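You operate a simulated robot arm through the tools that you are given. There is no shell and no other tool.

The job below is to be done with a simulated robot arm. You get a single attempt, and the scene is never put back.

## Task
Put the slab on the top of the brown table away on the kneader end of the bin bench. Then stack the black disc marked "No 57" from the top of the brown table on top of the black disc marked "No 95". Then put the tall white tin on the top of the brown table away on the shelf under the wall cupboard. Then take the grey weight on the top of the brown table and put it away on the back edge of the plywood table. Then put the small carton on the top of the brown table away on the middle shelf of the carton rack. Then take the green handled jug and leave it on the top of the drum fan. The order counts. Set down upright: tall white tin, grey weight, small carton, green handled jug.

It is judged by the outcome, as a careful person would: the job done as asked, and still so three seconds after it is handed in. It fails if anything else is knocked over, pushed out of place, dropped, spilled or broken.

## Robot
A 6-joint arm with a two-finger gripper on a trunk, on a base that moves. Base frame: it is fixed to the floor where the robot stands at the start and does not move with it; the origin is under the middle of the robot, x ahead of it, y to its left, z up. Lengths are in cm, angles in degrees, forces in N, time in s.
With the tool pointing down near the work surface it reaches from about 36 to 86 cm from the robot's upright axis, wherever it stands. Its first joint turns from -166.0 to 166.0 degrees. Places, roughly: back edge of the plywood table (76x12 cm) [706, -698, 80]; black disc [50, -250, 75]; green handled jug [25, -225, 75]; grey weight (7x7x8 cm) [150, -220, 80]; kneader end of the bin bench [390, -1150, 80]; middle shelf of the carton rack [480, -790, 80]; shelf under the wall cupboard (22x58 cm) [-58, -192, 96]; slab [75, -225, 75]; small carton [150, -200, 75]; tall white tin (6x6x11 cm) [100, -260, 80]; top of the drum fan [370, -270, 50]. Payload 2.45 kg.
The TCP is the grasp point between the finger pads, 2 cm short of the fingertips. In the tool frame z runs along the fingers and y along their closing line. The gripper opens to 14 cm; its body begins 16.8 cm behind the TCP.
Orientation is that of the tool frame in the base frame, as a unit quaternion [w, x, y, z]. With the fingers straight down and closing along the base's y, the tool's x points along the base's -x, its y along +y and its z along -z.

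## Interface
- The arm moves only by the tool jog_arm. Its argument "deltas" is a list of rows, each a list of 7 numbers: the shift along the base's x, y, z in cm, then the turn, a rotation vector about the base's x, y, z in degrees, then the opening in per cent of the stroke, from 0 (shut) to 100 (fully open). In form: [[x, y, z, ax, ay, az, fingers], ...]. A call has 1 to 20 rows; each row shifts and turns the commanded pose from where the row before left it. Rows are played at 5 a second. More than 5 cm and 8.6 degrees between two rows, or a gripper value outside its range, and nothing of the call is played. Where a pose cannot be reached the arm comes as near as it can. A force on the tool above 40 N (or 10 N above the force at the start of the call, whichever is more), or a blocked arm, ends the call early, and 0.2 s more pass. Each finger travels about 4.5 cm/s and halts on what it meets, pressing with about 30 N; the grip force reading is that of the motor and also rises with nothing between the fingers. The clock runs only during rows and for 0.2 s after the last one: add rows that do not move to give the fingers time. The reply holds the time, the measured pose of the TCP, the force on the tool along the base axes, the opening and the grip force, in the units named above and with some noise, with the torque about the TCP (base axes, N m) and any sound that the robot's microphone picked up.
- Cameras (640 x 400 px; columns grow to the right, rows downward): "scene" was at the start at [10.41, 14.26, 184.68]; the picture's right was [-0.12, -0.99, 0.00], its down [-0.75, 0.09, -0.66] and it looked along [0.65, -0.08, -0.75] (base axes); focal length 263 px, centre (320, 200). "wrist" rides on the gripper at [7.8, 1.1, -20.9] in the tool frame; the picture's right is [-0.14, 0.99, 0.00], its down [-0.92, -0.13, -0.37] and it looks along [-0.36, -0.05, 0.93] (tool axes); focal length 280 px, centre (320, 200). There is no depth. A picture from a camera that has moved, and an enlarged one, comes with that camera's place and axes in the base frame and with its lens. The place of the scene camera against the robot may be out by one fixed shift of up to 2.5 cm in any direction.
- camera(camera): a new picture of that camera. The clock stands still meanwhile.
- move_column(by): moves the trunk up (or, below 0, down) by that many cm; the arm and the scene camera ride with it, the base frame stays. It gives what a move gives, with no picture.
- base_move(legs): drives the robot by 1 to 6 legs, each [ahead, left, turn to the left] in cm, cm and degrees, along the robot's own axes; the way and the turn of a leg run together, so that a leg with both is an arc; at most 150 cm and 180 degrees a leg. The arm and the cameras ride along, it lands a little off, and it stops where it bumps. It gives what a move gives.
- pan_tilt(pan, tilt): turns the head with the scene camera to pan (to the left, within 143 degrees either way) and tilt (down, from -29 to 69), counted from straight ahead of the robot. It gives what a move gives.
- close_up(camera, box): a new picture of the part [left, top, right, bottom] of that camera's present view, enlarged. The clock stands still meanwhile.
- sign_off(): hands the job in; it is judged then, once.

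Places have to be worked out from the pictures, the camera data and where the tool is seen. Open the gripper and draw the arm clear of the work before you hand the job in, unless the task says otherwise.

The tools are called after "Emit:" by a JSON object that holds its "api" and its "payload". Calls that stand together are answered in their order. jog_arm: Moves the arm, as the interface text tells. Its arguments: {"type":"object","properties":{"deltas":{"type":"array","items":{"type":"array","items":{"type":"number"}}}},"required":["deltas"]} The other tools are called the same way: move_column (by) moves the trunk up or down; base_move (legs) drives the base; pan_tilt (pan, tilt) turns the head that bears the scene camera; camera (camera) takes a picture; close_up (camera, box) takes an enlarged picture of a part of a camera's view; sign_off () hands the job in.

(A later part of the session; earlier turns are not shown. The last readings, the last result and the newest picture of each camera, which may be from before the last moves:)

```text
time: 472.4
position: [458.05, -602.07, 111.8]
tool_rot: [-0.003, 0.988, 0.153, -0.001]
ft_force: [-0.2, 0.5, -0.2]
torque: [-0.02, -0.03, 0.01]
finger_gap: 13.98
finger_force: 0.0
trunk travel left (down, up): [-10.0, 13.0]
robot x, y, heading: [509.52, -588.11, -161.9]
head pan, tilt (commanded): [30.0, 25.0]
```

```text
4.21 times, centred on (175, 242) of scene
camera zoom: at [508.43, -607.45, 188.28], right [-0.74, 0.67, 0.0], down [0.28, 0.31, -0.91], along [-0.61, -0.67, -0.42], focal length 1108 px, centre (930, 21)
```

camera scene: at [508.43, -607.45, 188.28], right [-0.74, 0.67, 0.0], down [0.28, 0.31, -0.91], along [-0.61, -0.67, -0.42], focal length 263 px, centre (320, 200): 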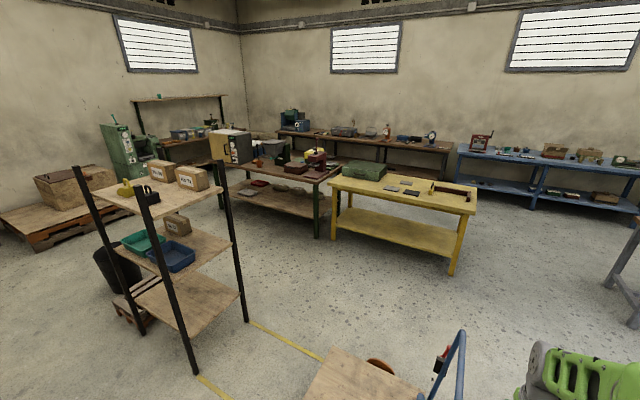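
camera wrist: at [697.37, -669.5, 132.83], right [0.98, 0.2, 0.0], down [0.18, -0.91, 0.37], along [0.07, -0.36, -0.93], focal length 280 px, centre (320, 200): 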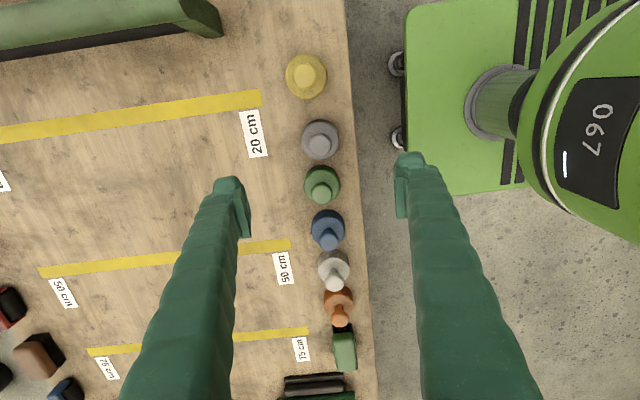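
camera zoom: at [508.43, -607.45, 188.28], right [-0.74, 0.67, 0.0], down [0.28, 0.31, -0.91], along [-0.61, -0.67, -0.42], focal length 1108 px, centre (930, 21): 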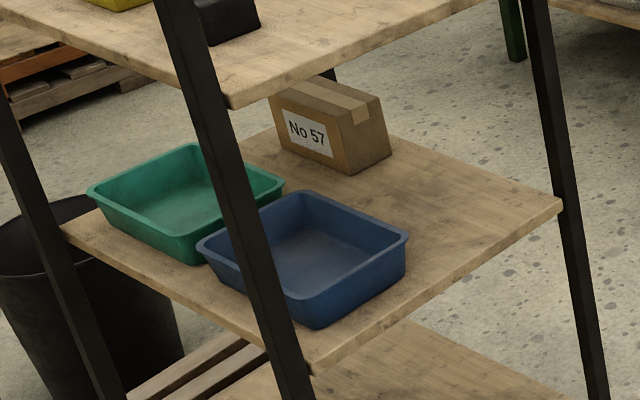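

The middle shelf spans e1 171–216, n 873–938; free room is its lane-side half from n≈873 to 911, beside carton No 57. I'll insert the carton there lengthwise from the near end with a tilted tool, after re-gripping it on the brown table. Now I drive back to the brown table.

Emit:
{"api": "base_move", "payload": {"legs": [[0, -66, 1.0], [150, 0, 0], [43, 0, 0], [0, 0, -90], [150, 0, 0], [150, 0, 0]]}}

Emit:
{"api": "pan_tilt", "payload": {"pan": 0, "tilt": 40}}

Emit:
{"api": "camera", "payload": {"camera": "scene"}}

```text
time: 505.6
position: [192.38, -259.4, 111.61]
tool_rot: [-0.003, 0.81, -0.587, 0.001]
ft_force: [0.1, 0.2, 0.4]
torque: [-0.01, -0.01, 0.0]
finger_gap: 14.02
finger_force: 0.0
trunk travel left (down, up): [-10.0, 13.0]
robot x, y, heading: [206.92, -310.66, 108.7]
head pan, tilt (commanded): [30.0, 25.0]
```

```text
time: 506.6
position: [192.45, -259.42, 111.73]
tool_rot: [-0.003, 0.81, -0.587, 0.001]
ft_force: [0.3, 0.0, 0.4]
torque: [0.01, 0.01, 0.01]
finger_gap: 13.99
finger_force: 0.0
trunk travel left (down, up): [-10.0, 13.0]
robot x, y, heading: [206.84, -310.41, 108.5]
head pan, tilt (commanded): [0.0, 40.0]
```

```text
taken
camera scene: at [192.3, -304.97, 185.95], right [0.95, 0.32, 0.0], down [0.21, -0.61, -0.77], along [-0.25, 0.73, -0.64], focal length 263 px, centre (320, 200)
```

scene: 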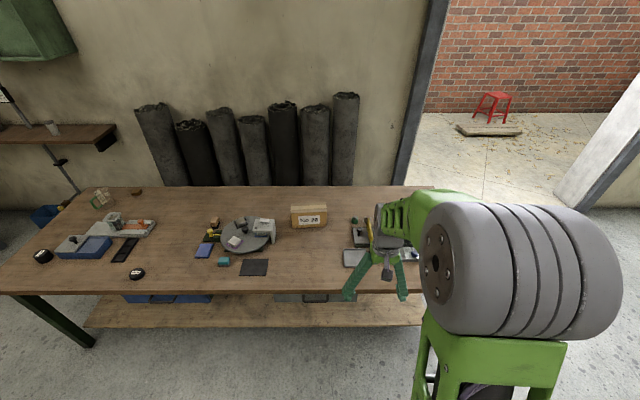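

Back at the aisle. I move up to the table in front of the carton.

Emit:
{"api": "base_move", "payload": {"legs": [[43.5, 15, 0.6]]}}

Emit:
{"api": "camera", "payload": {"camera": "wrist"}}

Emit:
{"api": "camera", "payload": {"camera": "scene"}}

```text
time: 509.3
position: [163.99, -223.39, 111.68]
tool_rot: [-0.001, 0.812, -0.583, 0.001]
ft_force: [0.2, 0.5, -0.6]
torque: [-0.04, -0.02, -0.06]
finger_gap: 14.01
finger_force: 0.0
trunk travel left (down, up): [-10.0, 13.0]
robot x, y, heading: [179.12, -274.82, 109.5]
head pan, tilt (commanded): [0.0, 40.0]
```

```text
taken
camera wrist: at [165.3, -231.06, 132.6], right [-0.98, -0.19, 0.0], down [-0.18, 0.91, 0.37], along [-0.06, 0.36, -0.93], focal length 280 px, centre (320, 200)
```

wrist: 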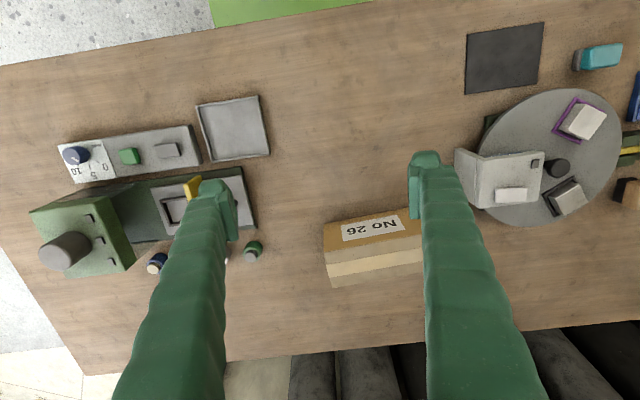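

```text
taken
camera scene: at [164.15, -268.89, 185.94], right [0.94, 0.33, 0.0], down [0.21, -0.61, -0.77], along [-0.25, 0.72, -0.64], focal length 263 px, centre (320, 200)
```

scene: 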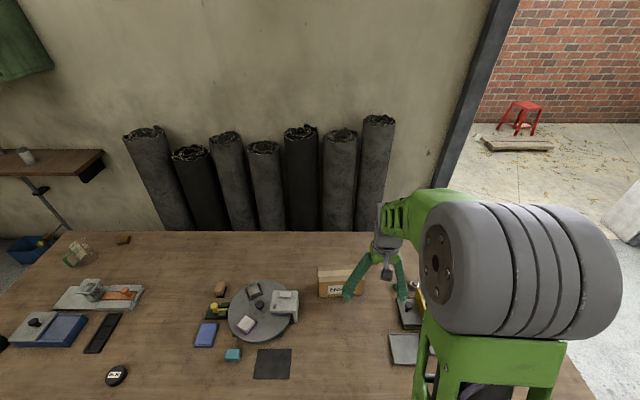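

The carton lies a little to the left of the gripper, partly hidden by a finger. I shift the arm 8 cm that way for a clear view.

Emit:
{"api": "jog_arm", "payload": {"deltas": [[-3.8, -1.3, 0, 0, 0, 0, 100], [-3.8, -1.3, 0, 0, 0, 0, 100], [0, 0, 0, 0, 0, 0, 100]]}}

Emit:
{"api": "camera", "payload": {"camera": "wrist"}}

Emit:
{"api": "close_up", "payload": {"camera": "wrist", "box": [230, 170, 430, 320]}}

```text
time: 510.1
position: [156.5, -226.02, 111.55]
tool_rot: [-0.002, 0.812, -0.584, 0.001]
ft_force: [-0.1, -0.1, -0.3]
torque: [0.02, 0.01, 0.01]
finger_gap: 13.99
finger_force: 0.0
trunk travel left (down, up): [-10.0, 13.0]
robot x, y, heading: [178.94, -274.3, 109.2]
head pan, tilt (commanded): [0.0, 40.0]
```

```text
taken
camera wrist: at [157.79, -233.7, 132.48], right [-0.98, -0.19, 0.0], down [-0.17, 0.91, 0.37], along [-0.06, 0.36, -0.93], focal length 280 px, centre (320, 200)
```

wrist: 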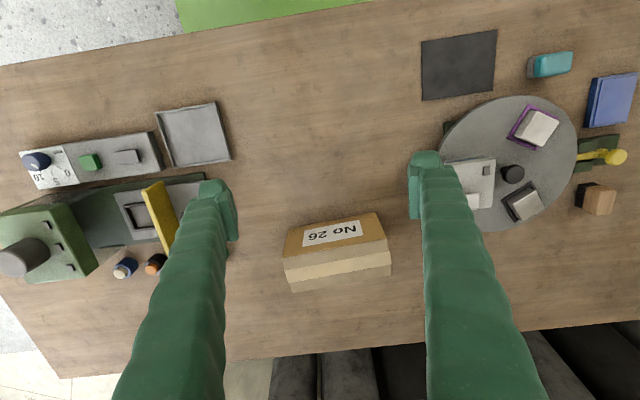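

```text
2.67 times, centred on (330, 245) of wrist
camera zoom: at [157.79, -233.7, 132.48], right [-0.98, -0.19, 0.0], down [-0.17, 0.91, 0.37], along [-0.06, 0.36, -0.93], focal length 748 px, centre (293, 80)
```

zoom: 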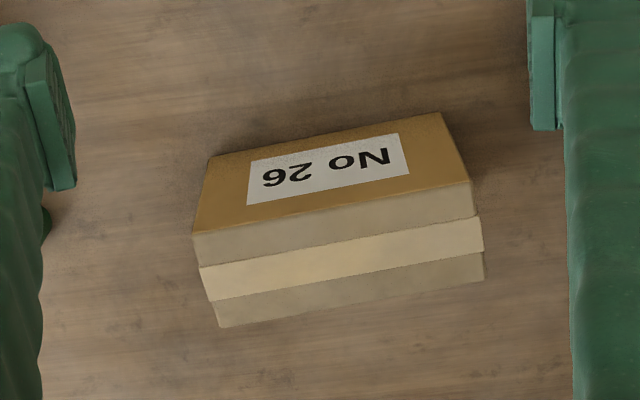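

The carton measures about 20×8.2×12 cm, centre [148.7,-203.5], long axis at 22.7°. I move over it while turning the tool 94° so the fingers close across its thin side.

Emit:
{"api": "jog_arm", "payload": {"deltas": [[-0.65, 1.875, 0, 0, 0, 7.85, 100], [-0.65, 1.875, 0, 0, 0, 7.85, 100], [-0.65, 1.875, 0, 0, 0, 7.85, 100], [-0.65, 1.875, 0, 0, 0, 7.85, 100], [-0.65, 1.875, 0, 0, 0, 7.85, 100], [-0.65, 1.875, 0, 0, 0, 7.85, 100], [-0.65, 1.875, 0, 0, 0, 7.85, 100], [-0.65, 1.875, 0, 0, 0, 7.85, 100], [-0.65, 1.875, 0, 0, 0, 7.85, 100], [-0.65, 1.875, 0, 0, 0, 7.85, 100], [-0.65, 1.875, 0, 0, 0, 7.85, 100], [-0.65, 1.875, 0, 0, 0, 7.85, 100], [0, 0, 0, 0, 0, 0, 100]]}}

Emit:
{"api": "camera", "payload": {"camera": "wrist"}}

```text
time: 512.9
position: [148.7, -203.58, 111.96]
tool_rot: [-0.001, 0.98, 0.198, -0.001]
ft_force: [-0.1, -0.6, 0.7]
torque: [-0.02, 0.03, 0.0]
finger_gap: 14.01
finger_force: 0.1
trunk travel left (down, up): [-10.0, 13.0]
robot x, y, heading: [178.76, -274.54, 109.1]
head pan, tilt (commanded): [0.0, 40.0]
```

```text
taken
camera wrist: at [156.31, -201.46, 132.71], right [0.26, -0.97, 0.0], down [-0.9, -0.24, 0.37], along [-0.36, -0.09, -0.93], focal length 280 px, centre (320, 200)
```

wrist: 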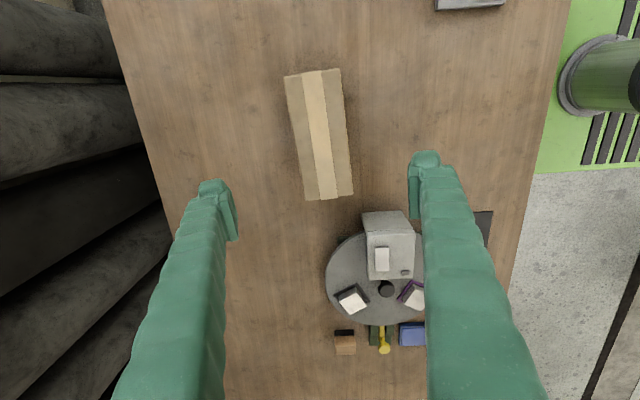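

The carton is aligned under the fingers, about 1 cm off lengthwise. I correct, lower to z 83 and close across its thin side.

Emit:
{"api": "jog_arm", "payload": {"deltas": [[0.9, 0.25, -5, 0, 0, 0, 100], [0, 0, -5, 0, 0, 0, 100], [0, 0, -5, 0, 0, 0, 100], [0, 0, -5, 0, 0, 0, 100], [0, 0, -5, 0, 0, 0, 100], [0, 0, -4, 0, 0, 0, 100], [0, 0, 0, 0, 0, 0, 30], [0, 0, 0, 0, 0, 0, 30], [0, 0, 0, 0, 0, 0, 30], [0, 0, 0, 0, 0, 0, 30], [0, 0, 0, 0, 0, 0, 30], [0, 0, 0, 0, 0, 0, 30]]}}

Emit:
{"api": "camera", "payload": {"camera": "wrist"}}

```text
refused: row 1 steps farther than a row can; nothing moved
```

```text
taken
camera wrist: at [156.31, -201.46, 132.71], right [0.26, -0.97, 0.0], down [-0.9, -0.24, 0.37], along [-0.36, -0.09, -0.93], focal length 280 px, centre (320, 200)
```

wrist: 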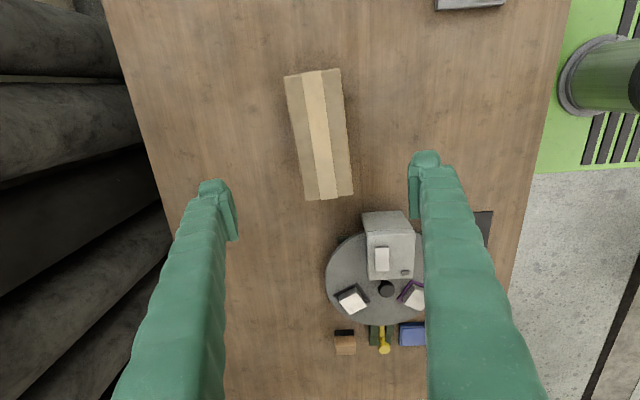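

The first row was slightly over 5 cm and the call was refused. I send it again with a smaller first step.

Emit:
{"api": "jog_arm", "payload": {"deltas": [[0.9, 0.25, -4, 0, 0, 0, 100], [0, 0, -5, 0, 0, 0, 100], [0, 0, -5, 0, 0, 0, 100], [0, 0, -5, 0, 0, 0, 100], [0, 0, -5, 0, 0, 0, 100], [0, 0, -5, 0, 0, 0, 100], [0, 0, 0, 0, 0, 0, 30], [0, 0, 0, 0, 0, 0, 30], [0, 0, 0, 0, 0, 0, 30], [0, 0, 0, 0, 0, 0, 30], [0, 0, 0, 0, 0, 0, 30], [0, 0, 0, 0, 0, 0, 30]]}}

Emit:
{"api": "camera", "payload": {"camera": "wrist"}}

```text
time: 515.5
position: [149.35, -203.21, 82.89]
tool_rot: [-0.002, 0.98, 0.198, -0.002]
ft_force: [-1.9, 1.8, -0.9]
torque: [0.28, 0.03, 0.08]
finger_gap: 9.31
finger_force: 30.0
trunk travel left (down, up): [-10.0, 13.0]
robot x, y, heading: [179.04, -274.27, 109.5]
head pan, tilt (commanded): [0.0, 40.0]
```

```text
taken
camera wrist: at [157.0, -201.26, 103.66], right [0.26, -0.97, 0.0], down [-0.9, -0.24, 0.37], along [-0.36, -0.09, -0.93], focal length 280 px, centre (320, 200)
```

wrist: 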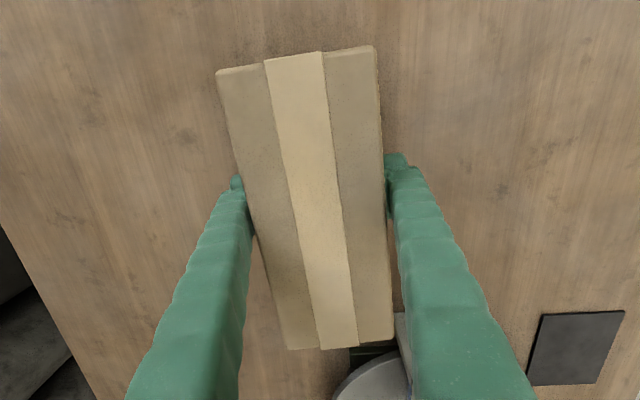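

The carton is gripped (gap 9.3 cm). I lift it and check the load.

Emit:
{"api": "jog_arm", "payload": {"deltas": [[0, 0, 1, 0, 0, 0, 30], [0, 0, 3, 0, 0, 0, 30], [0, 0, 5, 0, 0, 0, 30], [0, 0, 5, 0, 0, 0, 30], [0, 0, 5, 0, 0, 0, 30], [0, 0, 0, 0, 0, 0, 30]]}}

Emit:
{"api": "camera", "payload": {"camera": "wrist"}}

```text
time: 516.9
position: [149.44, -203.06, 101.68]
tool_rot: [-0.002, 0.98, 0.198, -0.001]
ft_force: [-0.7, -0.3, -10.7]
torque: [0.02, -0.02, -0.02]
finger_gap: 9.28
finger_force: 30.2
trunk travel left (down, up): [-10.0, 13.0]
robot x, y, heading: [179.1, -274.76, 109.3]
head pan, tilt (commanded): [0.0, 40.0]
```

```text
taken
camera wrist: at [157.05, -201.06, 122.55], right [0.26, -0.97, 0.0], down [-0.9, -0.24, 0.37], along [-0.36, -0.09, -0.93], focal length 280 px, centre (320, 200)
```

wrist: 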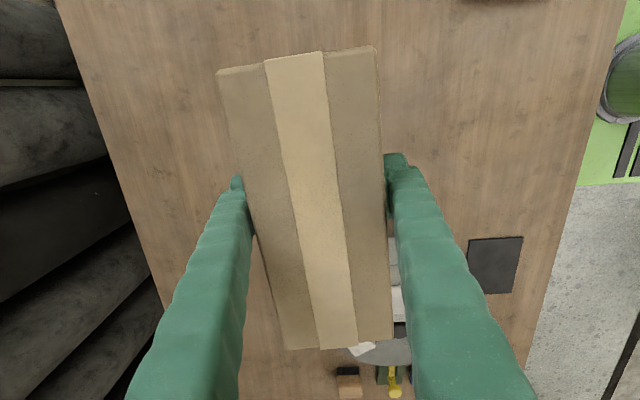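

It weighs about 1 kg and hangs level. I raise it, turn it lengthwise toward the aisle and bring it over the free spot near the table's aisle edge, where the weight stood.

Emit:
{"api": "jog_arm", "payload": {"deltas": [[0, 0, 4, 0, 0, 0, 30], [0, 0, 4, 0, 0, 0, 30], [0.567, -2.18, 0, 0, 0, -7.8, 30], [0.567, -2.18, 0, 0, 0, -7.8, 30], [0.567, -2.18, 0, 0, 0, -7.8, 30], [0.567, -2.18, 0, 0, 0, -7.8, 30], [0.567, -2.18, 0, 0, 0, -7.8, 30], [0.567, -2.18, 0, 0, 0, -7.8, 30], [0.567, -2.18, 0, 0, 0, -7.8, 30], [0.567, -2.18, 0, 0, 0, -7.8, 30], [0.567, -2.18, 0, 0, 0, -7.8, 30], [0.567, -2.18, 0, 0, 0, -7.8, 30], [0.567, -2.18, 0, 0, 0, -7.8, 30], [0.567, -2.18, 0, 0, 0, -7.8, 30], [0, 0, 0, 0, 0, 0, 30]]}}

Emit:
{"api": "camera", "payload": {"camera": "wrist"}}

Emit:
{"api": "camera", "payload": {"camera": "scene"}}

```text
time: 520.1
position: [156.31, -229.11, 109.69]
tool_rot: [-0.002, 0.815, -0.579, 0.0]
ft_force: [0.7, -0.5, -10.7]
torque: [-0.06, -0.01, 0.01]
finger_gap: 9.29
finger_force: 29.5
trunk travel left (down, up): [-10.0, 13.0]
robot x, y, heading: [178.83, -274.49, 109.5]
head pan, tilt (commanded): [0.0, 40.0]
```

```text
taken
camera wrist: at [157.75, -236.89, 130.49], right [-0.98, -0.2, 0.0], down [-0.18, 0.91, 0.37], along [-0.07, 0.36, -0.93], focal length 280 px, centre (320, 200)
```

wrist: 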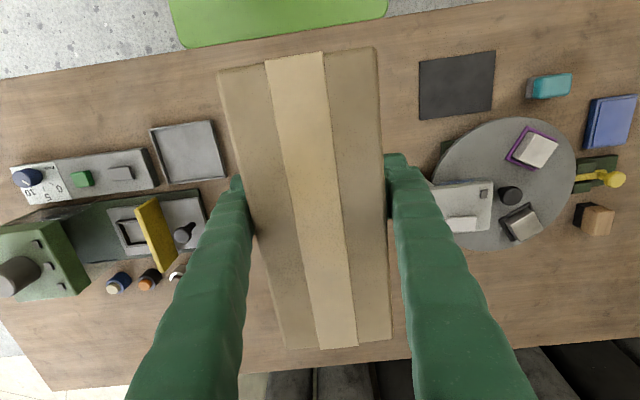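

```text
taken
camera scene: at [164.15, -268.85, 185.94], right [0.94, 0.33, 0.0], down [0.21, -0.61, -0.77], along [-0.25, 0.72, -0.64], focal length 263 px, centre (320, 200)
```

scene: 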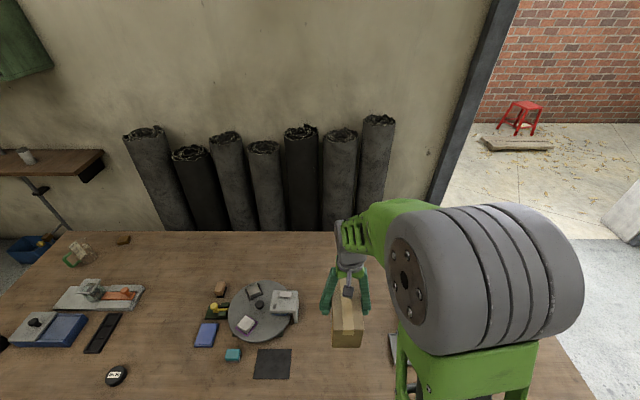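

The spot below is free (tray on one side, black plate on the other, both over 10 cm away). I lower the carton to the table.

Emit:
{"api": "jog_arm", "payload": {"deltas": [[0, 0, -5, 0, 0, 0, 30], [0, 0, -5, 0, 0, 0, 30], [0, 0, -5, 0, 0, 0, 30], [0, 0, -5, 0, 0, 0, 30], [0, 0, -4, 0, 0, 0, 30], [0, 0, -1.5, 0, 0, 0, 30], [0, 0, -0.5, 0, 0, 0, 30], [0, 0, -0.3, 0, 0, 0, 30], [0, 0, -0.2, 0, 0, 0, 30], [0, 0, 0, 0, 0, 0, 30]]}}

```text
time: 522.3
position: [156.35, -229.33, 83.23]
tool_rot: [-0.002, 0.816, -0.578, 0.002]
ft_force: [-0.6, -0.1, -9.8]
torque: [-0.07, -0.02, -0.01]
finger_gap: 9.27
finger_force: 30.3
trunk travel left (down, up): [-10.0, 13.0]
robot x, y, heading: [178.65, -274.0, 109.5]
head pan, tilt (commanded): [0.0, 40.0]
```

Almost there. I step down gently to contact.

Emit:
{"api": "jog_arm", "payload": {"deltas": [[0, 0, -0.2, 0, 0, 0, 30], [0, 0, -0.2, 0, 0, 0, 30], [0, 0, -0.15, 0, 0, 0, 30], [0, 0, 0, 0, 0, 0, 30]]}}

```text
time: 523.3
position: [156.33, -229.4, 82.85]
tool_rot: [-0.002, 0.815, -0.579, -0.001]
ft_force: [2.3, -1.9, 19.2]
torque: [-0.4, -0.29, -0.1]
finger_gap: 9.25
finger_force: 29.8
trunk travel left (down, up): [-10.0, 13.0]
robot x, y, heading: [179.03, -274.5, 109.3]
head pan, tilt (commanded): [0.0, 40.0]
```

Contact made. I release, rise clear, then back the robot 19 cm to get the right distance for the tilted grip.

Emit:
{"api": "jog_arm", "payload": {"deltas": [[0, 0, 0.2, 0, 0, 0, 30], [0, 0, 0, 0, 0, 0, 68], [0, 0, 0, 0, 0, 0, 75], [0, 0, 0, 0, 0, 0, 85], [0, 0, 0, 0, 0, 0, 100], [0, 0, 0, 0, 0, 0, 100], [0, 0, 3, 0, 0, 0, 100], [0, 0, 5, 0, 0, 0, 100], [0, 0, 5, 0, 0, 0, 100], [0, 0, 5, 0, 0, 0, 100], [0, 0, 5, 0, 0, 0, 100], [0, 0, 5, 0, 0, 0, 100], [0, 0, 3, 0, 0, 0, 100]]}}

Emit:
{"api": "base_move", "payload": {"legs": [[-19, 0, 0]]}}

Emit:
{"api": "camera", "payload": {"camera": "wrist"}}

```text
time: 526.1
position: [156.34, -229.45, 113.9]
tool_rot: [-0.002, 0.815, -0.579, 0.001]
ft_force: [-0.9, -0.1, -1.1]
torque: [0.03, 0.0, -0.02]
finger_gap: 14.0
finger_force: 0.1
trunk travel left (down, up): [-10.0, 13.0]
robot x, y, heading: [178.57, -274.66, 109.2]
head pan, tilt (commanded): [0.0, 40.0]
```

```text
time: 527.7
position: [162.5, -247.19, 113.84]
tool_rot: [-0.004, 0.814, -0.58, 0.001]
ft_force: [-0.2, -0.4, 0.9]
torque: [0.09, 0.03, -0.01]
finger_gap: 14.03
finger_force: 0.1
trunk travel left (down, up): [-10.0, 13.0]
robot x, y, heading: [185.17, -292.22, 108.9]
head pan, tilt (commanded): [0.0, 40.0]
```

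```text
taken
camera wrist: at [164.06, -254.86, 134.69], right [-0.98, -0.19, 0.0], down [-0.18, 0.91, 0.37], along [-0.07, 0.37, -0.93], focal length 280 px, centre (320, 200)
```

wrist: 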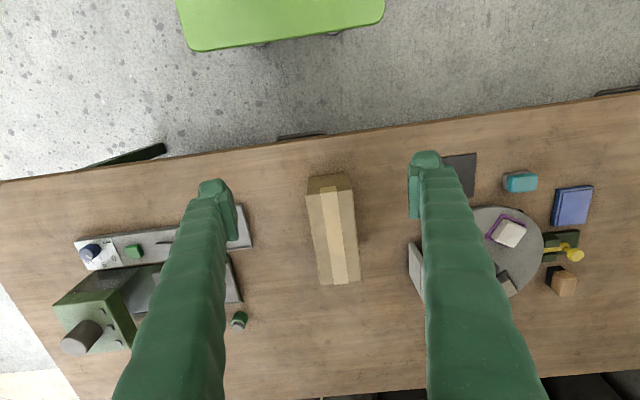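

The carton lies lengthwise toward me, centre about [156,-229]. I bring the TCP above its centre and tilt the tool 52° outward.

Emit:
{"api": "jog_arm", "payload": {"deltas": [[-1.3, 3.64, 0, 0, 0, 0, 100], [-1.3, 3.64, 0, 0, 0, 0, 100], [-1.3, 3.64, 0, 0, 0, 0, 100], [-1.3, 3.64, 0, 0, 0, 0, 100], [-1.3, 3.64, -2, 0, 0, 0, 100], [0, 0, 0, 7.08, 2.47, 0, 100], [0, 0, 0, 7.08, 2.47, 0, 100], [0, 0, 0, 7.08, 2.47, 0, 100], [0, 0, 0, 7.08, 2.47, 0, 100], [0, 0, 0, 7.08, 2.47, 0, 100], [0, 0, 0, 7.08, 2.47, 0, 100], [0, 0, 0, 7.08, 2.47, 0, 100], [0, 0, 0, 0, 0, 0, 100]]}}

Emit:
{"api": "camera", "payload": {"camera": "wrist"}}

```text
time: 530.5
position: [160.39, -228.15, 111.15]
tool_rot: [-0.243, 0.756, -0.564, -0.227]
ft_force: [0.3, 0.1, -0.5]
torque: [0.01, -0.02, 0.01]
finger_gap: 14.02
finger_force: 0.0
out of reach, approached as far as the arm can: row 10, 11, 12
trunk travel left (down, up): [-10.0, 13.0]
robot x, y, heading: [185.13, -292.38, 109.0]
head pan, tilt (commanded): [0.0, 40.0]
```

```text
taken
camera wrist: at [162.77, -247.08, 122.39], right [-0.99, -0.14, -0.03], down [-0.09, 0.49, 0.87], along [-0.11, 0.86, -0.49], focal length 280 px, centre (320, 200)
```

wrist: 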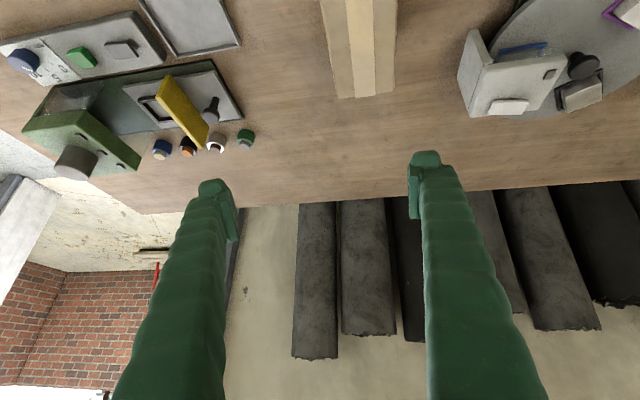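

The arm stopped short of the full tilt at this height. I lower the commanded pose a little, still well above the carton, to see if it reaches the orientation.

Emit:
{"api": "jog_arm", "payload": {"deltas": [[0, 0, -3, 0, 0, 0, 100], [0, 0, -3, 0, 0, 0, 100], [0, 0, -2, 0, 0, 0, 100], [0, 0, 0, 0, 0, 0, 100]]}}

```text
time: 531.5
position: [158.79, -227.48, 104.66]
tool_rot: [-0.265, 0.74, -0.543, -0.297]
ft_force: [0.7, 0.0, 0.7]
torque: [0.01, -0.01, 0.0]
finger_gap: 14.0
finger_force: 0.1
out of reach, approached as far as the arm can: row 1
trunk travel left (down, up): [-10.0, 13.0]
robot x, y, heading: [184.97, -292.18, 109.1]
head pan, tilt (commanded): [0.0, 40.0]
```

It's converging (row 1 only was out of reach). I wait a few rows and read again.

Emit:
{"api": "jog_arm", "payload": {"deltas": [[0, 0, -1, 0, 0, 0, 100], [0, 0, -1, 0, 0, 0, 100], [0, 0, 0, 0, 0, 0, 100], [0, 0, 0, 0, 0, 0, 100]]}}

Emit:
{"api": "camera", "payload": {"camera": "wrist"}}

```text
time: 532.5
position: [158.79, -227.46, 102.67]
tool_rot: [-0.266, 0.739, -0.544, -0.297]
ft_force: [-1.2, -0.1, -0.1]
torque: [0.0, 0.0, 0.03]
finger_gap: 14.0
finger_force: 0.2
trunk travel left (down, up): [-10.0, 13.0]
robot x, y, heading: [185.21, -291.81, 108.8]
head pan, tilt (commanded): [0.0, 40.0]
```

```text
taken
camera wrist: at [162.71, -247.75, 111.21], right [-0.98, -0.18, 0.03], down [-0.04, 0.37, 0.93], along [-0.18, 0.91, -0.37], focal length 280 px, centre (320, 200)
```

wrist: 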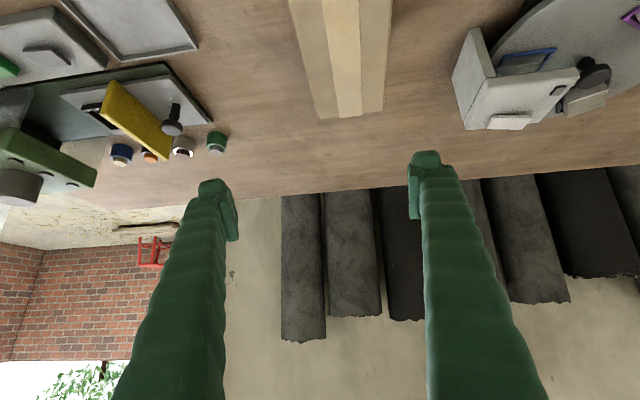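

The tool stopped about 5° off in yaw because the carton lies to one side of the arm's plane. I straighten the tool to vertical again and will shift the base so that the carton lies in the arm's plane as the tin did.

Emit:
{"api": "jog_arm", "payload": {"deltas": [[0, 0, 3, 0, 0, 0, 100], [0, 0, 3, 0, 0, 0, 100], [0, 0, 3, -7.4, -2.58, 0, 100], [0, 0, 1, -7.4, -2.58, 0, 100], [0, 0, 0, -7.4, -2.58, 0, 100], [0, 0, 0, -7.4, -2.58, 0, 100], [0, 0, 0, -7.4, -2.58, 0, 100], [0, 0, 0, -7.4, -2.58, 0, 100], [0, 0, 0, 0, 0, 0, 100]]}}

```text
time: 534.5
position: [160.09, -226.85, 112.41]
tool_rot: [-0.101, 0.81, -0.578, -0.019]
ft_force: [0.3, -0.7, -0.2]
torque: [0.0, -0.01, 0.02]
finger_gap: 13.99
finger_force: 0.1
out of reach, approached as far as the arm can: row 4, 5
trunk travel left (down, up): [-10.0, 13.0]
robot x, y, heading: [185.07, -292.58, 109.3]
head pan, tilt (commanded): [0.0, 40.0]
```

Nearly vertical. I finish straightening, then shift the base 5 cm to the left.

Emit:
{"api": "jog_arm", "payload": {"deltas": [[0, 0, 0.5, -5.35, 2.45, 0.1, 100], [0, 0, 0.5, -5.35, 2.45, 0.1, 100], [0, 0, 0, 0, 0, 0, 100]]}}

Emit:
{"api": "base_move", "payload": {"legs": [[0, 5.3, 0]]}}

Emit:
{"api": "camera", "payload": {"camera": "wrist"}}

```text
time: 535.3
position: [160.0, -226.82, 113.32]
tool_rot: [0.0, 0.815, -0.579, 0.001]
ft_force: [0.1, 0.0, 0.7]
torque: [-0.01, 0.0, -0.01]
finger_gap: 14.0
finger_force: 0.1
trunk travel left (down, up): [-10.0, 13.0]
robot x, y, heading: [184.78, -292.33, 108.9]
head pan, tilt (commanded): [0.0, 40.0]
```

```text
time: 536.4
position: [154.82, -228.56, 113.25]
tool_rot: [0.0, 0.815, -0.579, 0.0]
ft_force: [-1.2, -0.5, 0.4]
torque: [0.03, -0.05, -0.06]
finger_gap: 13.98
finger_force: 0.1
trunk travel left (down, up): [-10.0, 13.0]
robot x, y, heading: [180.01, -294.1, 109.1]
head pan, tilt (commanded): [0.0, 40.0]
```

```text
taken
camera wrist: at [156.39, -236.25, 134.16], right [-0.98, -0.2, 0.0], down [-0.18, 0.91, 0.37], along [-0.07, 0.36, -0.93], focal length 280 px, centre (320, 200)
```

wrist: 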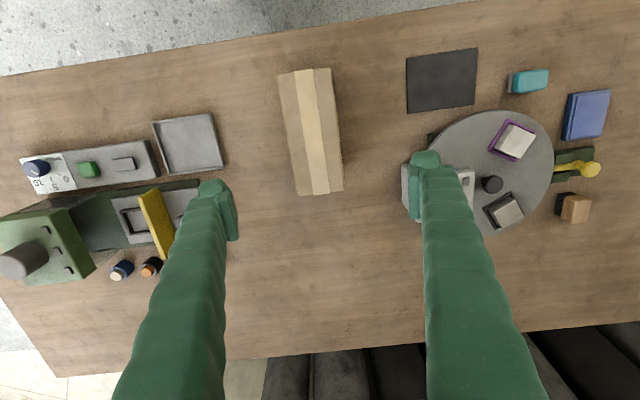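

The carton's centre is [156.2,-229.4] and now lies in the arm's plane. I place the TCP over it at the same height as for the tin and tilt 45°.

Emit:
{"api": "jog_arm", "payload": {"deltas": [[1.4, -0.8, 1.4, 0, 0, 0, 100], [0, 0, 0, 7.08, 2.47, 0, 100], [0, 0, 0, 7.08, 2.47, 0, 100], [0, 0, 0, 7.08, 2.47, 0, 100], [0, 0, 0, 7.08, 2.47, 0, 100], [0, 0, 0, 7.08, 2.47, 0, 100], [0, 0, 0, 7.08, 2.47, 0, 100], [0, 0, 0, 0, 0, 0, 100]]}}

Emit:
{"api": "camera", "payload": {"camera": "wrist"}}

```text
time: 538.2
position: [156.76, -228.86, 114.86]
tool_rot: [-0.223, 0.752, -0.536, -0.311]
ft_force: [0.1, 0.5, -0.3]
torque: [-0.01, -0.02, -0.01]
finger_gap: 14.02
finger_force: 0.0
out of reach, approached as far as the arm can: row 6
trunk travel left (down, up): [-10.0, 13.0]
robot x, y, heading: [179.88, -294.12, 109.4]
head pan, tilt (commanded): [0.0, 40.0]
```

```text
taken
camera wrist: at [162.41, -248.52, 123.97], right [-0.97, -0.23, 0.1], down [-0.01, 0.41, 0.91], along [-0.25, 0.88, -0.4], focal length 280 px, centre (320, 200)
```

wrist: 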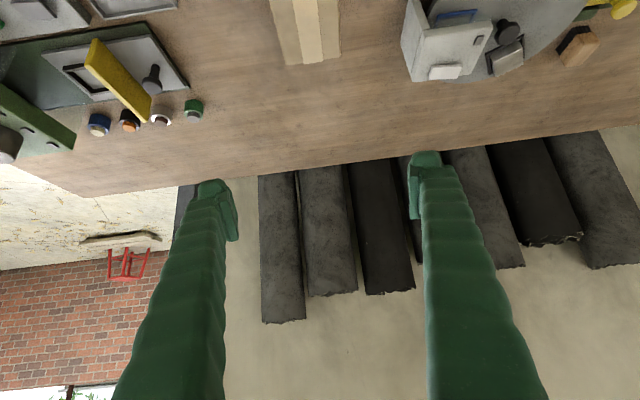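

The 45° tilt is reached just as for the tin. I correct the small drift and lower to z 92 for a check.

Emit:
{"api": "jog_arm", "payload": {"deltas": [[-0.3, -0.3, -4.5, 0, 0, 0, 100], [-0.2, -0.2, -4.5, 0, 0, 0, 100], [0, 0, -5, 0, 0, 0, 100], [0, 0, -5, 0, 0, 0, 100], [0, 0, -4, 0, 0, 0, 100], [0, 0, 0, 0, 0, 0, 100]]}}

Emit:
{"api": "camera", "payload": {"camera": "wrist"}}

```text
time: 539.6
position: [156.45, -229.7, 91.66]
tool_rot: [-0.223, 0.752, -0.535, -0.313]
ft_force: [0.0, 0.1, -0.3]
torque: [0.02, 0.01, 0.0]
finger_gap: 13.96
finger_force: 0.0
trunk travel left (down, up): [-10.0, 13.0]
robot x, y, heading: [179.87, -293.98, 109.3]
head pan, tilt (commanded): [0.0, 40.0]
```

```text
taken
camera wrist: at [162.1, -249.16, 100.85], right [-0.97, -0.23, 0.1], down [-0.01, 0.41, 0.91], along [-0.25, 0.88, -0.4], focal length 280 px, centre (320, 200)
```

wrist: 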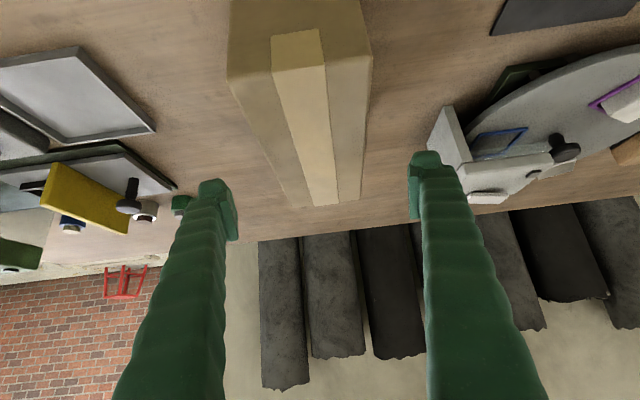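

The carton sits centred between the fingers. I lower to z 82 and close.

Emit:
{"api": "jog_arm", "payload": {"deltas": [[0, 0, -4, 0, 0, 0, 100], [0, 0, -3.5, 0, 0, 0, 100], [0, 0, -2, 0, 0, 0, 100], [0, 0, 0, 0, 0, 0, 100]]}}

Emit:
{"api": "camera", "payload": {"camera": "wrist"}}

```text
time: 540.6
position: [156.52, -229.72, 82.19]
tool_rot: [-0.223, 0.752, -0.536, -0.313]
ft_force: [-0.5, 0.2, -0.9]
torque: [0.01, 0.01, 0.0]
finger_gap: 14.0
finger_force: 0.1
trunk travel left (down, up): [-10.0, 13.0]
robot x, y, heading: [180.4, -294.29, 109.1]
head pan, tilt (commanded): [0.0, 40.0]
```

```text
taken
camera wrist: at [162.08, -249.18, 91.42], right [-0.97, -0.23, 0.1], down [-0.01, 0.41, 0.91], along [-0.25, 0.88, -0.4], focal length 280 px, centre (320, 200)
```

wrist: 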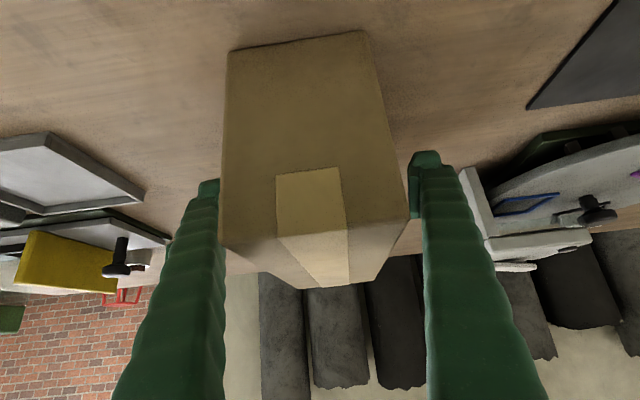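

The fingers straddle the carton. I close them.

Emit:
{"api": "jog_arm", "payload": {"deltas": [[0, 0, 0, 0, 0, 0, 30], [0, 0, 0, 0, 0, 0, 30], [0, 0, 0, 0, 0, 0, 30], [0, 0, 0, 0, 0, 0, 30], [0, 0, 0, 0, 0, 0, 30], [0, 0, 0, 0, 0, 0, 30], [0, 0, 1, 0, 0, 0, 30], [0, 0, 2, 0, 0, 0, 30], [0, 0, 0, 0, 0, 0, 30]]}}

Emit:
{"api": "camera", "payload": {"camera": "wrist"}}

```text
time: 542.6
position: [156.43, -229.62, 85.34]
tool_rot: [-0.221, 0.753, -0.535, -0.313]
ft_force: [0.8, -2.7, -4.5]
torque: [0.43, 0.13, -0.01]
finger_gap: 10.82
finger_force: 30.1
trunk travel left (down, up): [-10.0, 13.0]
robot x, y, heading: [179.82, -294.02, 109.2]
head pan, tilt (commanded): [0.0, 40.0]
```

```text
taken
camera wrist: at [162.11, -249.14, 94.45], right [-0.97, -0.23, 0.1], down [-0.01, 0.41, 0.91], along [-0.25, 0.88, -0.4], focal length 280 px, centre (320, 200)
```

wrist: 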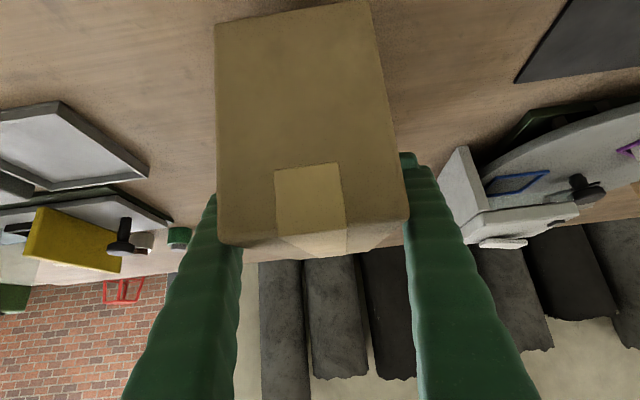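

The gap reads 10.8 cm instead of 9.3 and only part of the load is lifted, so the grip isn't right. I look closely before doing anything more.

Emit:
{"api": "close_up", "payload": {"camera": "wrist", "box": [170, 0, 450, 300]}}

Emit:
{"api": "camera", "payload": {"camera": "scene"}}

Emit:
{"api": "close_up", "payload": {"camera": "scene", "box": [230, 200, 430, 380]}}

```text
1.33 times, centred on (310, 150) of wrist
camera zoom: at [162.11, -249.14, 94.45], right [-0.97, -0.23, 0.1], down [-0.01, 0.41, 0.91], along [-0.25, 0.88, -0.4], focal length 374 px, centre (333, 267)
```

zoom: 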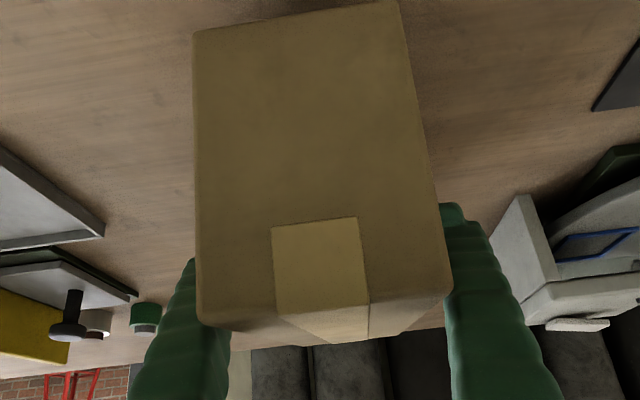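

```text
taken
camera scene: at [165.28, -288.36, 185.95], right [0.94, 0.33, 0.0], down [0.21, -0.61, -0.77], along [-0.25, 0.72, -0.64], focal length 263 px, centre (320, 200)
```

scene: 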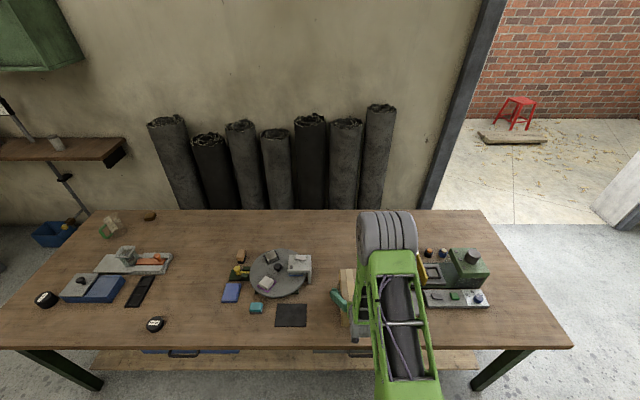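

```text
2.22 times, centred on (330, 290) of scene
camera zoom: at [165.28, -288.36, 185.95], right [0.94, 0.33, 0.0], down [0.21, -0.61, -0.77], along [-0.25, 0.72, -0.64], focal length 585 px, centre (298, 0)
```

zoom: 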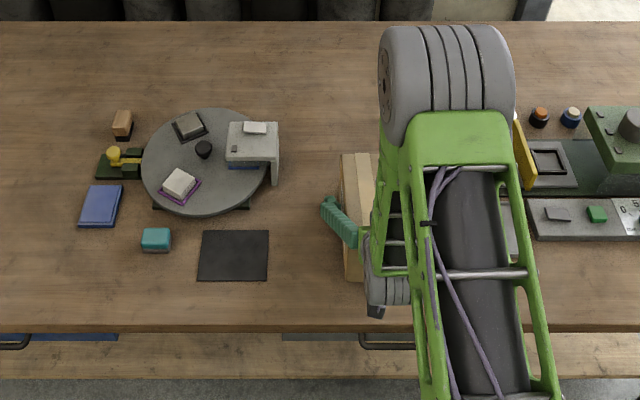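

The fingers taper inward behind the pads, so with the tool this deep the finger bodies, not the pads, touched the carton's upper edges. I set it down gently again, open, and re-grip with the TCP only 2 cm below the carton's top.

Emit:
{"api": "jog_arm", "payload": {"deltas": [[0, 0, -1, 0, 0, 0, 30], [0, 0, -1, 0, 0, 0, 30], [0, 0, -0.8, 0, 0, 0, 30], [0, 0, 0, 0, 0, 0, 30]]}}

```text
time: 543.6
position: [156.38, -229.57, 82.66]
tool_rot: [-0.223, 0.752, -0.535, -0.313]
ft_force: [2.7, -3.8, 21.0]
torque: [-1.27, -0.42, 0.1]
finger_gap: 10.67
finger_force: 30.4
trunk travel left (down, up): [-10.0, 13.0]
robot x, y, heading: [180.0, -293.7, 109.1]
head pan, tilt (commanded): [0.0, 40.0]
```

Contact with the table again (21 N). I relieve, open slowly and rise to z 85.6, then look.

Emit:
{"api": "jog_arm", "payload": {"deltas": [[0, 0, 0.2, 0, 0, 0, 30], [0, 0, 0, 0, 0, 0, 78], [0, 0, 0, 0, 0, 0, 85], [0, 0, 0, 0, 0, 0, 95], [0, 0, 0, 0, 0, 0, 100], [0, 0, 0, 0, 0, 0, 100], [0, 0, 1.5, 0, 0, 0, 100], [0, 0, 1.5, 0, 0, 0, 100], [0, 0, 0, 0, 0, 0, 100]]}}

Emit:
{"api": "camera", "payload": {"camera": "wrist"}}

```text
time: 545.6
position: [156.4, -229.69, 85.62]
tool_rot: [-0.222, 0.753, -0.535, -0.312]
ft_force: [0.0, -0.5, 0.3]
torque: [0.0, -0.02, -0.01]
finger_gap: 13.99
finger_force: 0.1
trunk travel left (down, up): [-10.0, 13.0]
robot x, y, heading: [179.81, -293.77, 109.4]
head pan, tilt (commanded): [0.0, 40.0]
```

```text
taken
camera wrist: at [162.05, -249.09, 94.78], right [-0.97, -0.23, 0.1], down [-0.01, 0.41, 0.91], along [-0.25, 0.88, -0.4], focal length 280 px, centre (320, 200)
```

wrist: 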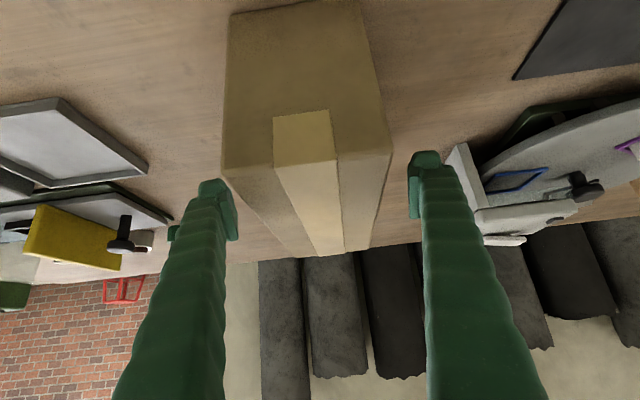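

I move the TCP 3.5 cm farther along the carton and slightly higher so the hold is above its centre of gravity, close, and lift just 1 cm as a test.

Emit:
{"api": "jog_arm", "payload": {"deltas": [[-0.55, 1.65, 0.2, 0, 0, 0, 100], [-0.55, 1.65, 0.2, 0, 0, 0, 100], [0, 0, 0, 0, 0, 0, 30], [0, 0, 0, 0, 0, 0, 30], [0, 0, 0, 0, 0, 0, 30], [0, 0, 0, 0, 0, 0, 30], [0, 0, 0, 0, 0, 0, 30], [0, 0, 0, 0, 0, 0, 30]]}}

Emit:
{"api": "camera", "payload": {"camera": "wrist"}}

```text
time: 547.4
position: [155.28, -226.25, 85.95]
tool_rot: [-0.222, 0.753, -0.535, -0.312]
ft_force: [-0.6, 0.9, 0.5]
torque: [0.0, -0.06, 0.08]
finger_gap: 9.28
finger_force: 30.3
trunk travel left (down, up): [-10.0, 13.0]
robot x, y, heading: [179.69, -294.43, 109.1]
head pan, tilt (commanded): [0.0, 40.0]
```

```text
taken
camera wrist: at [160.91, -245.76, 95.26], right [-0.97, -0.23, 0.1], down [-0.01, 0.41, 0.91], along [-0.25, 0.88, -0.4], focal length 280 px, centre (320, 200)
```

wrist: 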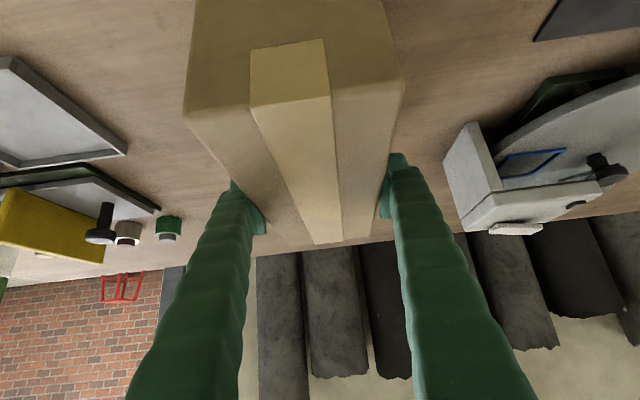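

Now the gap is 9.28 cm, the true carton width, so the pads hold it flat. I open, move back 3 cm so the pads are right above its centre, and close again.

Emit:
{"api": "jog_arm", "payload": {"deltas": [[0, 0, 0, 0, 0, 0, 70], [0, 0, 0, 0, 0, 0, 85], [0, 0, 0, 0, 0, 0, 95], [0, 0, 0, 0, 0, 0, 95], [0.5, -1.4, -0.2, 0, 0, 0, 95], [0.5, -1.4, 0, 0, 0, 0, 95], [0, 0, 0, 0, 0, 0, 30], [0, 0, 0, 0, 0, 0, 30], [0, 0, 0, 0, 0, 0, 30], [0, 0, 0, 0, 0, 0, 30], [0, 0, 0, 0, 0, 0, 30], [0, 0, 0, 0, 0, 0, 30]]}}

Emit:
{"api": "jog_arm", "payload": {"deltas": [[0, 0, 0.5, 0, 0, 0, 30], [0, 0, 0.5, 0, 0, 0, 30], [0, 0, 0, 0, 0, 0, 30], [0, 0, 0, 0, 0, 0, 30]]}}

Emit:
{"api": "camera", "payload": {"camera": "wrist"}}

```text
time: 550.0
position: [156.29, -229.04, 85.93]
tool_rot: [-0.223, 0.752, -0.536, -0.312]
ft_force: [2.9, 0.3, 2.5]
torque: [-0.04, -0.09, 0.01]
finger_gap: 9.28
finger_force: 29.8
trunk travel left (down, up): [-10.0, 13.0]
robot x, y, heading: [179.8, -294.13, 109.0]
head pan, tilt (commanded): [0.0, 40.0]
```

```text
time: 551.0
position: [156.25, -229.1, 86.69]
tool_rot: [-0.223, 0.752, -0.536, -0.312]
ft_force: [0.4, 0.3, -11.6]
torque: [-0.06, 0.03, 0.01]
finger_gap: 9.27
finger_force: 30.1
trunk travel left (down, up): [-10.0, 13.0]
robot x, y, heading: [179.75, -293.82, 109.2]
head pan, tilt (commanded): [0.0, 40.0]
```

```text
taken
camera wrist: at [161.87, -248.51, 95.99], right [-0.97, -0.23, 0.1], down [-0.01, 0.41, 0.91], along [-0.25, 0.88, -0.4], focal length 280 px, centre (320, 200)
```

wrist: 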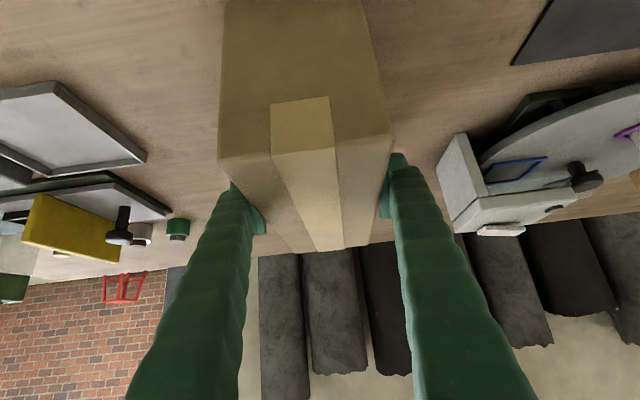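

The full load (11.6 N) is held level with almost no torque. I lift it to travel height.

Emit:
{"api": "jog_arm", "payload": {"deltas": [[0, 0, 2, 0, 0, 0, 30], [0, 0, 4, 0, 0, 0, 30], [0, 0, 5, 0, 0, 0, 30], [0, 0, 5, 0, 0, 0, 30], [0, 0, 5, 0, 0, 0, 30], [0, 0, 5, 0, 0, 0, 30], [0, 0, 0, 0, 0, 0, 30]]}}

Emit:
{"api": "base_move", "payload": {"legs": [[-26, 0, 0], [0, -17, 0], [-150, 0, 0], [-150, 0, 0]]}}

Emit:
{"api": "camera", "payload": {"camera": "wrist"}}

```text
time: 552.6
position: [156.42, -228.99, 112.67]
tool_rot: [-0.221, 0.753, -0.535, -0.311]
ft_force: [0.0, 0.1, -10.1]
torque: [-0.03, -0.03, 0.02]
finger_gap: 9.31
finger_force: 29.7
trunk travel left (down, up): [-10.0, 13.0]
robot x, y, heading: [179.73, -294.09, 108.8]
head pan, tilt (commanded): [0.0, 40.0]
```

```text
time: 570.2
position: [280.22, -528.46, 112.78]
tool_rot: [-0.217, 0.76, -0.525, -0.315]
ft_force: [1.0, -0.7, -10.9]
torque: [-0.05, 0.0, 0.01]
finger_gap: 9.29
finger_force: 30.0
trunk travel left (down, up): [-10.0, 13.0]
robot x, y, heading: [305.44, -593.05, 110.6]
head pan, tilt (commanded): [0.0, 40.0]
```

```text
taken
camera wrist: at [286.36, -547.79, 122.03], right [-0.96, -0.26, 0.1], down [-0.02, 0.41, 0.91], along [-0.28, 0.87, -0.4], focal length 280 px, centre (320, 200)
```

wrist: 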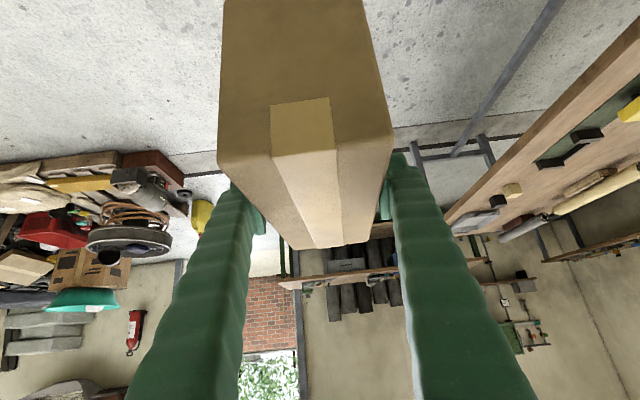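

The carton is secure. I correct my heading and go on backing to n≈835, then turn to face the rack's lane side.

Emit:
{"api": "base_move", "payload": {"legs": [[0, 0, -1.4], [-149, 6, 0], [-26, 0, 0]]}}

Emit:
{"api": "pan_tilt", "payload": {"pan": -60, "tilt": 35}}

Emit:
{"api": "camera", "payload": {"camera": "scene"}}

```text
time: 579.6
position: [335.81, -699.16, 112.83]
tool_rot: [-0.22, 0.755, -0.532, -0.313]
ft_force: [0.4, -0.6, -10.7]
torque: [-0.01, 0.0, -0.02]
finger_gap: 9.3
finger_force: 30.2
trunk travel left (down, up): [-10.0, 13.0]
robot x, y, heading: [359.84, -764.13, 109.8]
head pan, tilt (commanded): [0.0, 40.0]
```

```text
time: 580.9
position: [335.85, -698.97, 112.76]
tool_rot: [-0.221, 0.755, -0.532, -0.312]
ft_force: [0.1, 0.0, -10.6]
torque: [-0.04, -0.02, -0.03]
finger_gap: 9.26
finger_force: 30.3
trunk travel left (down, up): [-10.0, 13.0]
robot x, y, heading: [360.09, -764.16, 109.4]
head pan, tilt (commanded): [-60.0, 35.0]
```

```text
taken
camera scene: at [354.0, -759.61, 186.7], right [0.76, -0.65, 0.0], down [-0.37, -0.44, -0.82], along [0.53, 0.62, -0.57], focal length 263 px, centre (320, 200)
```

scene: 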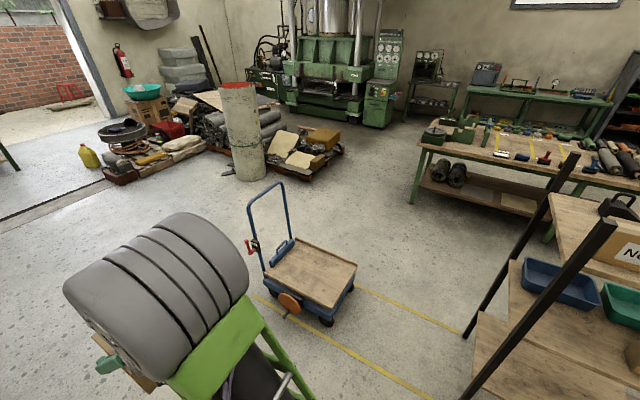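

I'm at e1≈88, n≈840. I pan further to see the rack square on before turning.

Emit:
{"api": "pan_tilt", "payload": {"pan": -105, "tilt": 35}}

Emit:
{"api": "camera", "payload": {"camera": "scene"}}

Emit:
{"api": "close_up", "payload": {"camera": "scene", "box": [220, 80, 500, 300]}}

```text
time: 582.0
position: [335.94, -699.15, 112.8]
tool_rot: [-0.22, 0.756, -0.531, -0.313]
ft_force: [-0.1, 0.2, -10.3]
torque: [-0.03, -0.02, 0.02]
finger_gap: 9.27
finger_force: 30.3
trunk travel left (down, up): [-10.0, 13.0]
robot x, y, heading: [360.41, -763.95, 109.7]
head pan, tilt (commanded): [-105.0, 35.0]
```

```text
taken
camera scene: at [357.09, -765.6, 186.7], right [0.08, -1.0, 0.0], down [-0.57, -0.05, -0.82], along [0.82, 0.07, -0.57], focal length 263 px, centre (320, 200)
```

scene: 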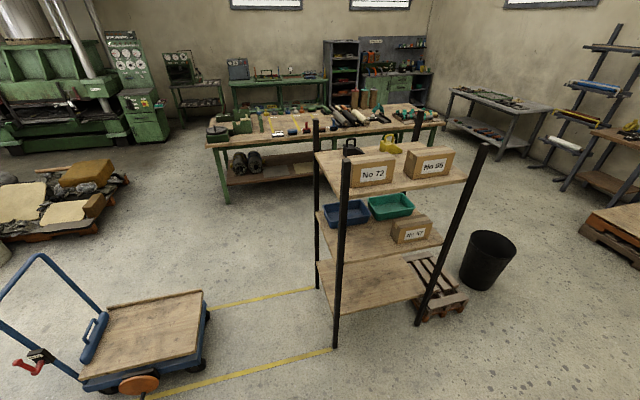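

```text
1.82 times, centred on (360, 190) of scene
camera zoom: at [357.09, -765.6, 186.7], right [0.08, -1.0, 0.0], down [-0.57, -0.05, -0.82], along [0.82, 0.07, -0.57], focal length 478 px, centre (247, 218)
```

zoom: 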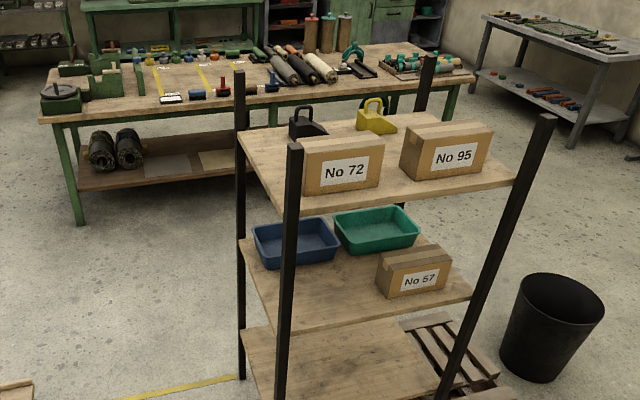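

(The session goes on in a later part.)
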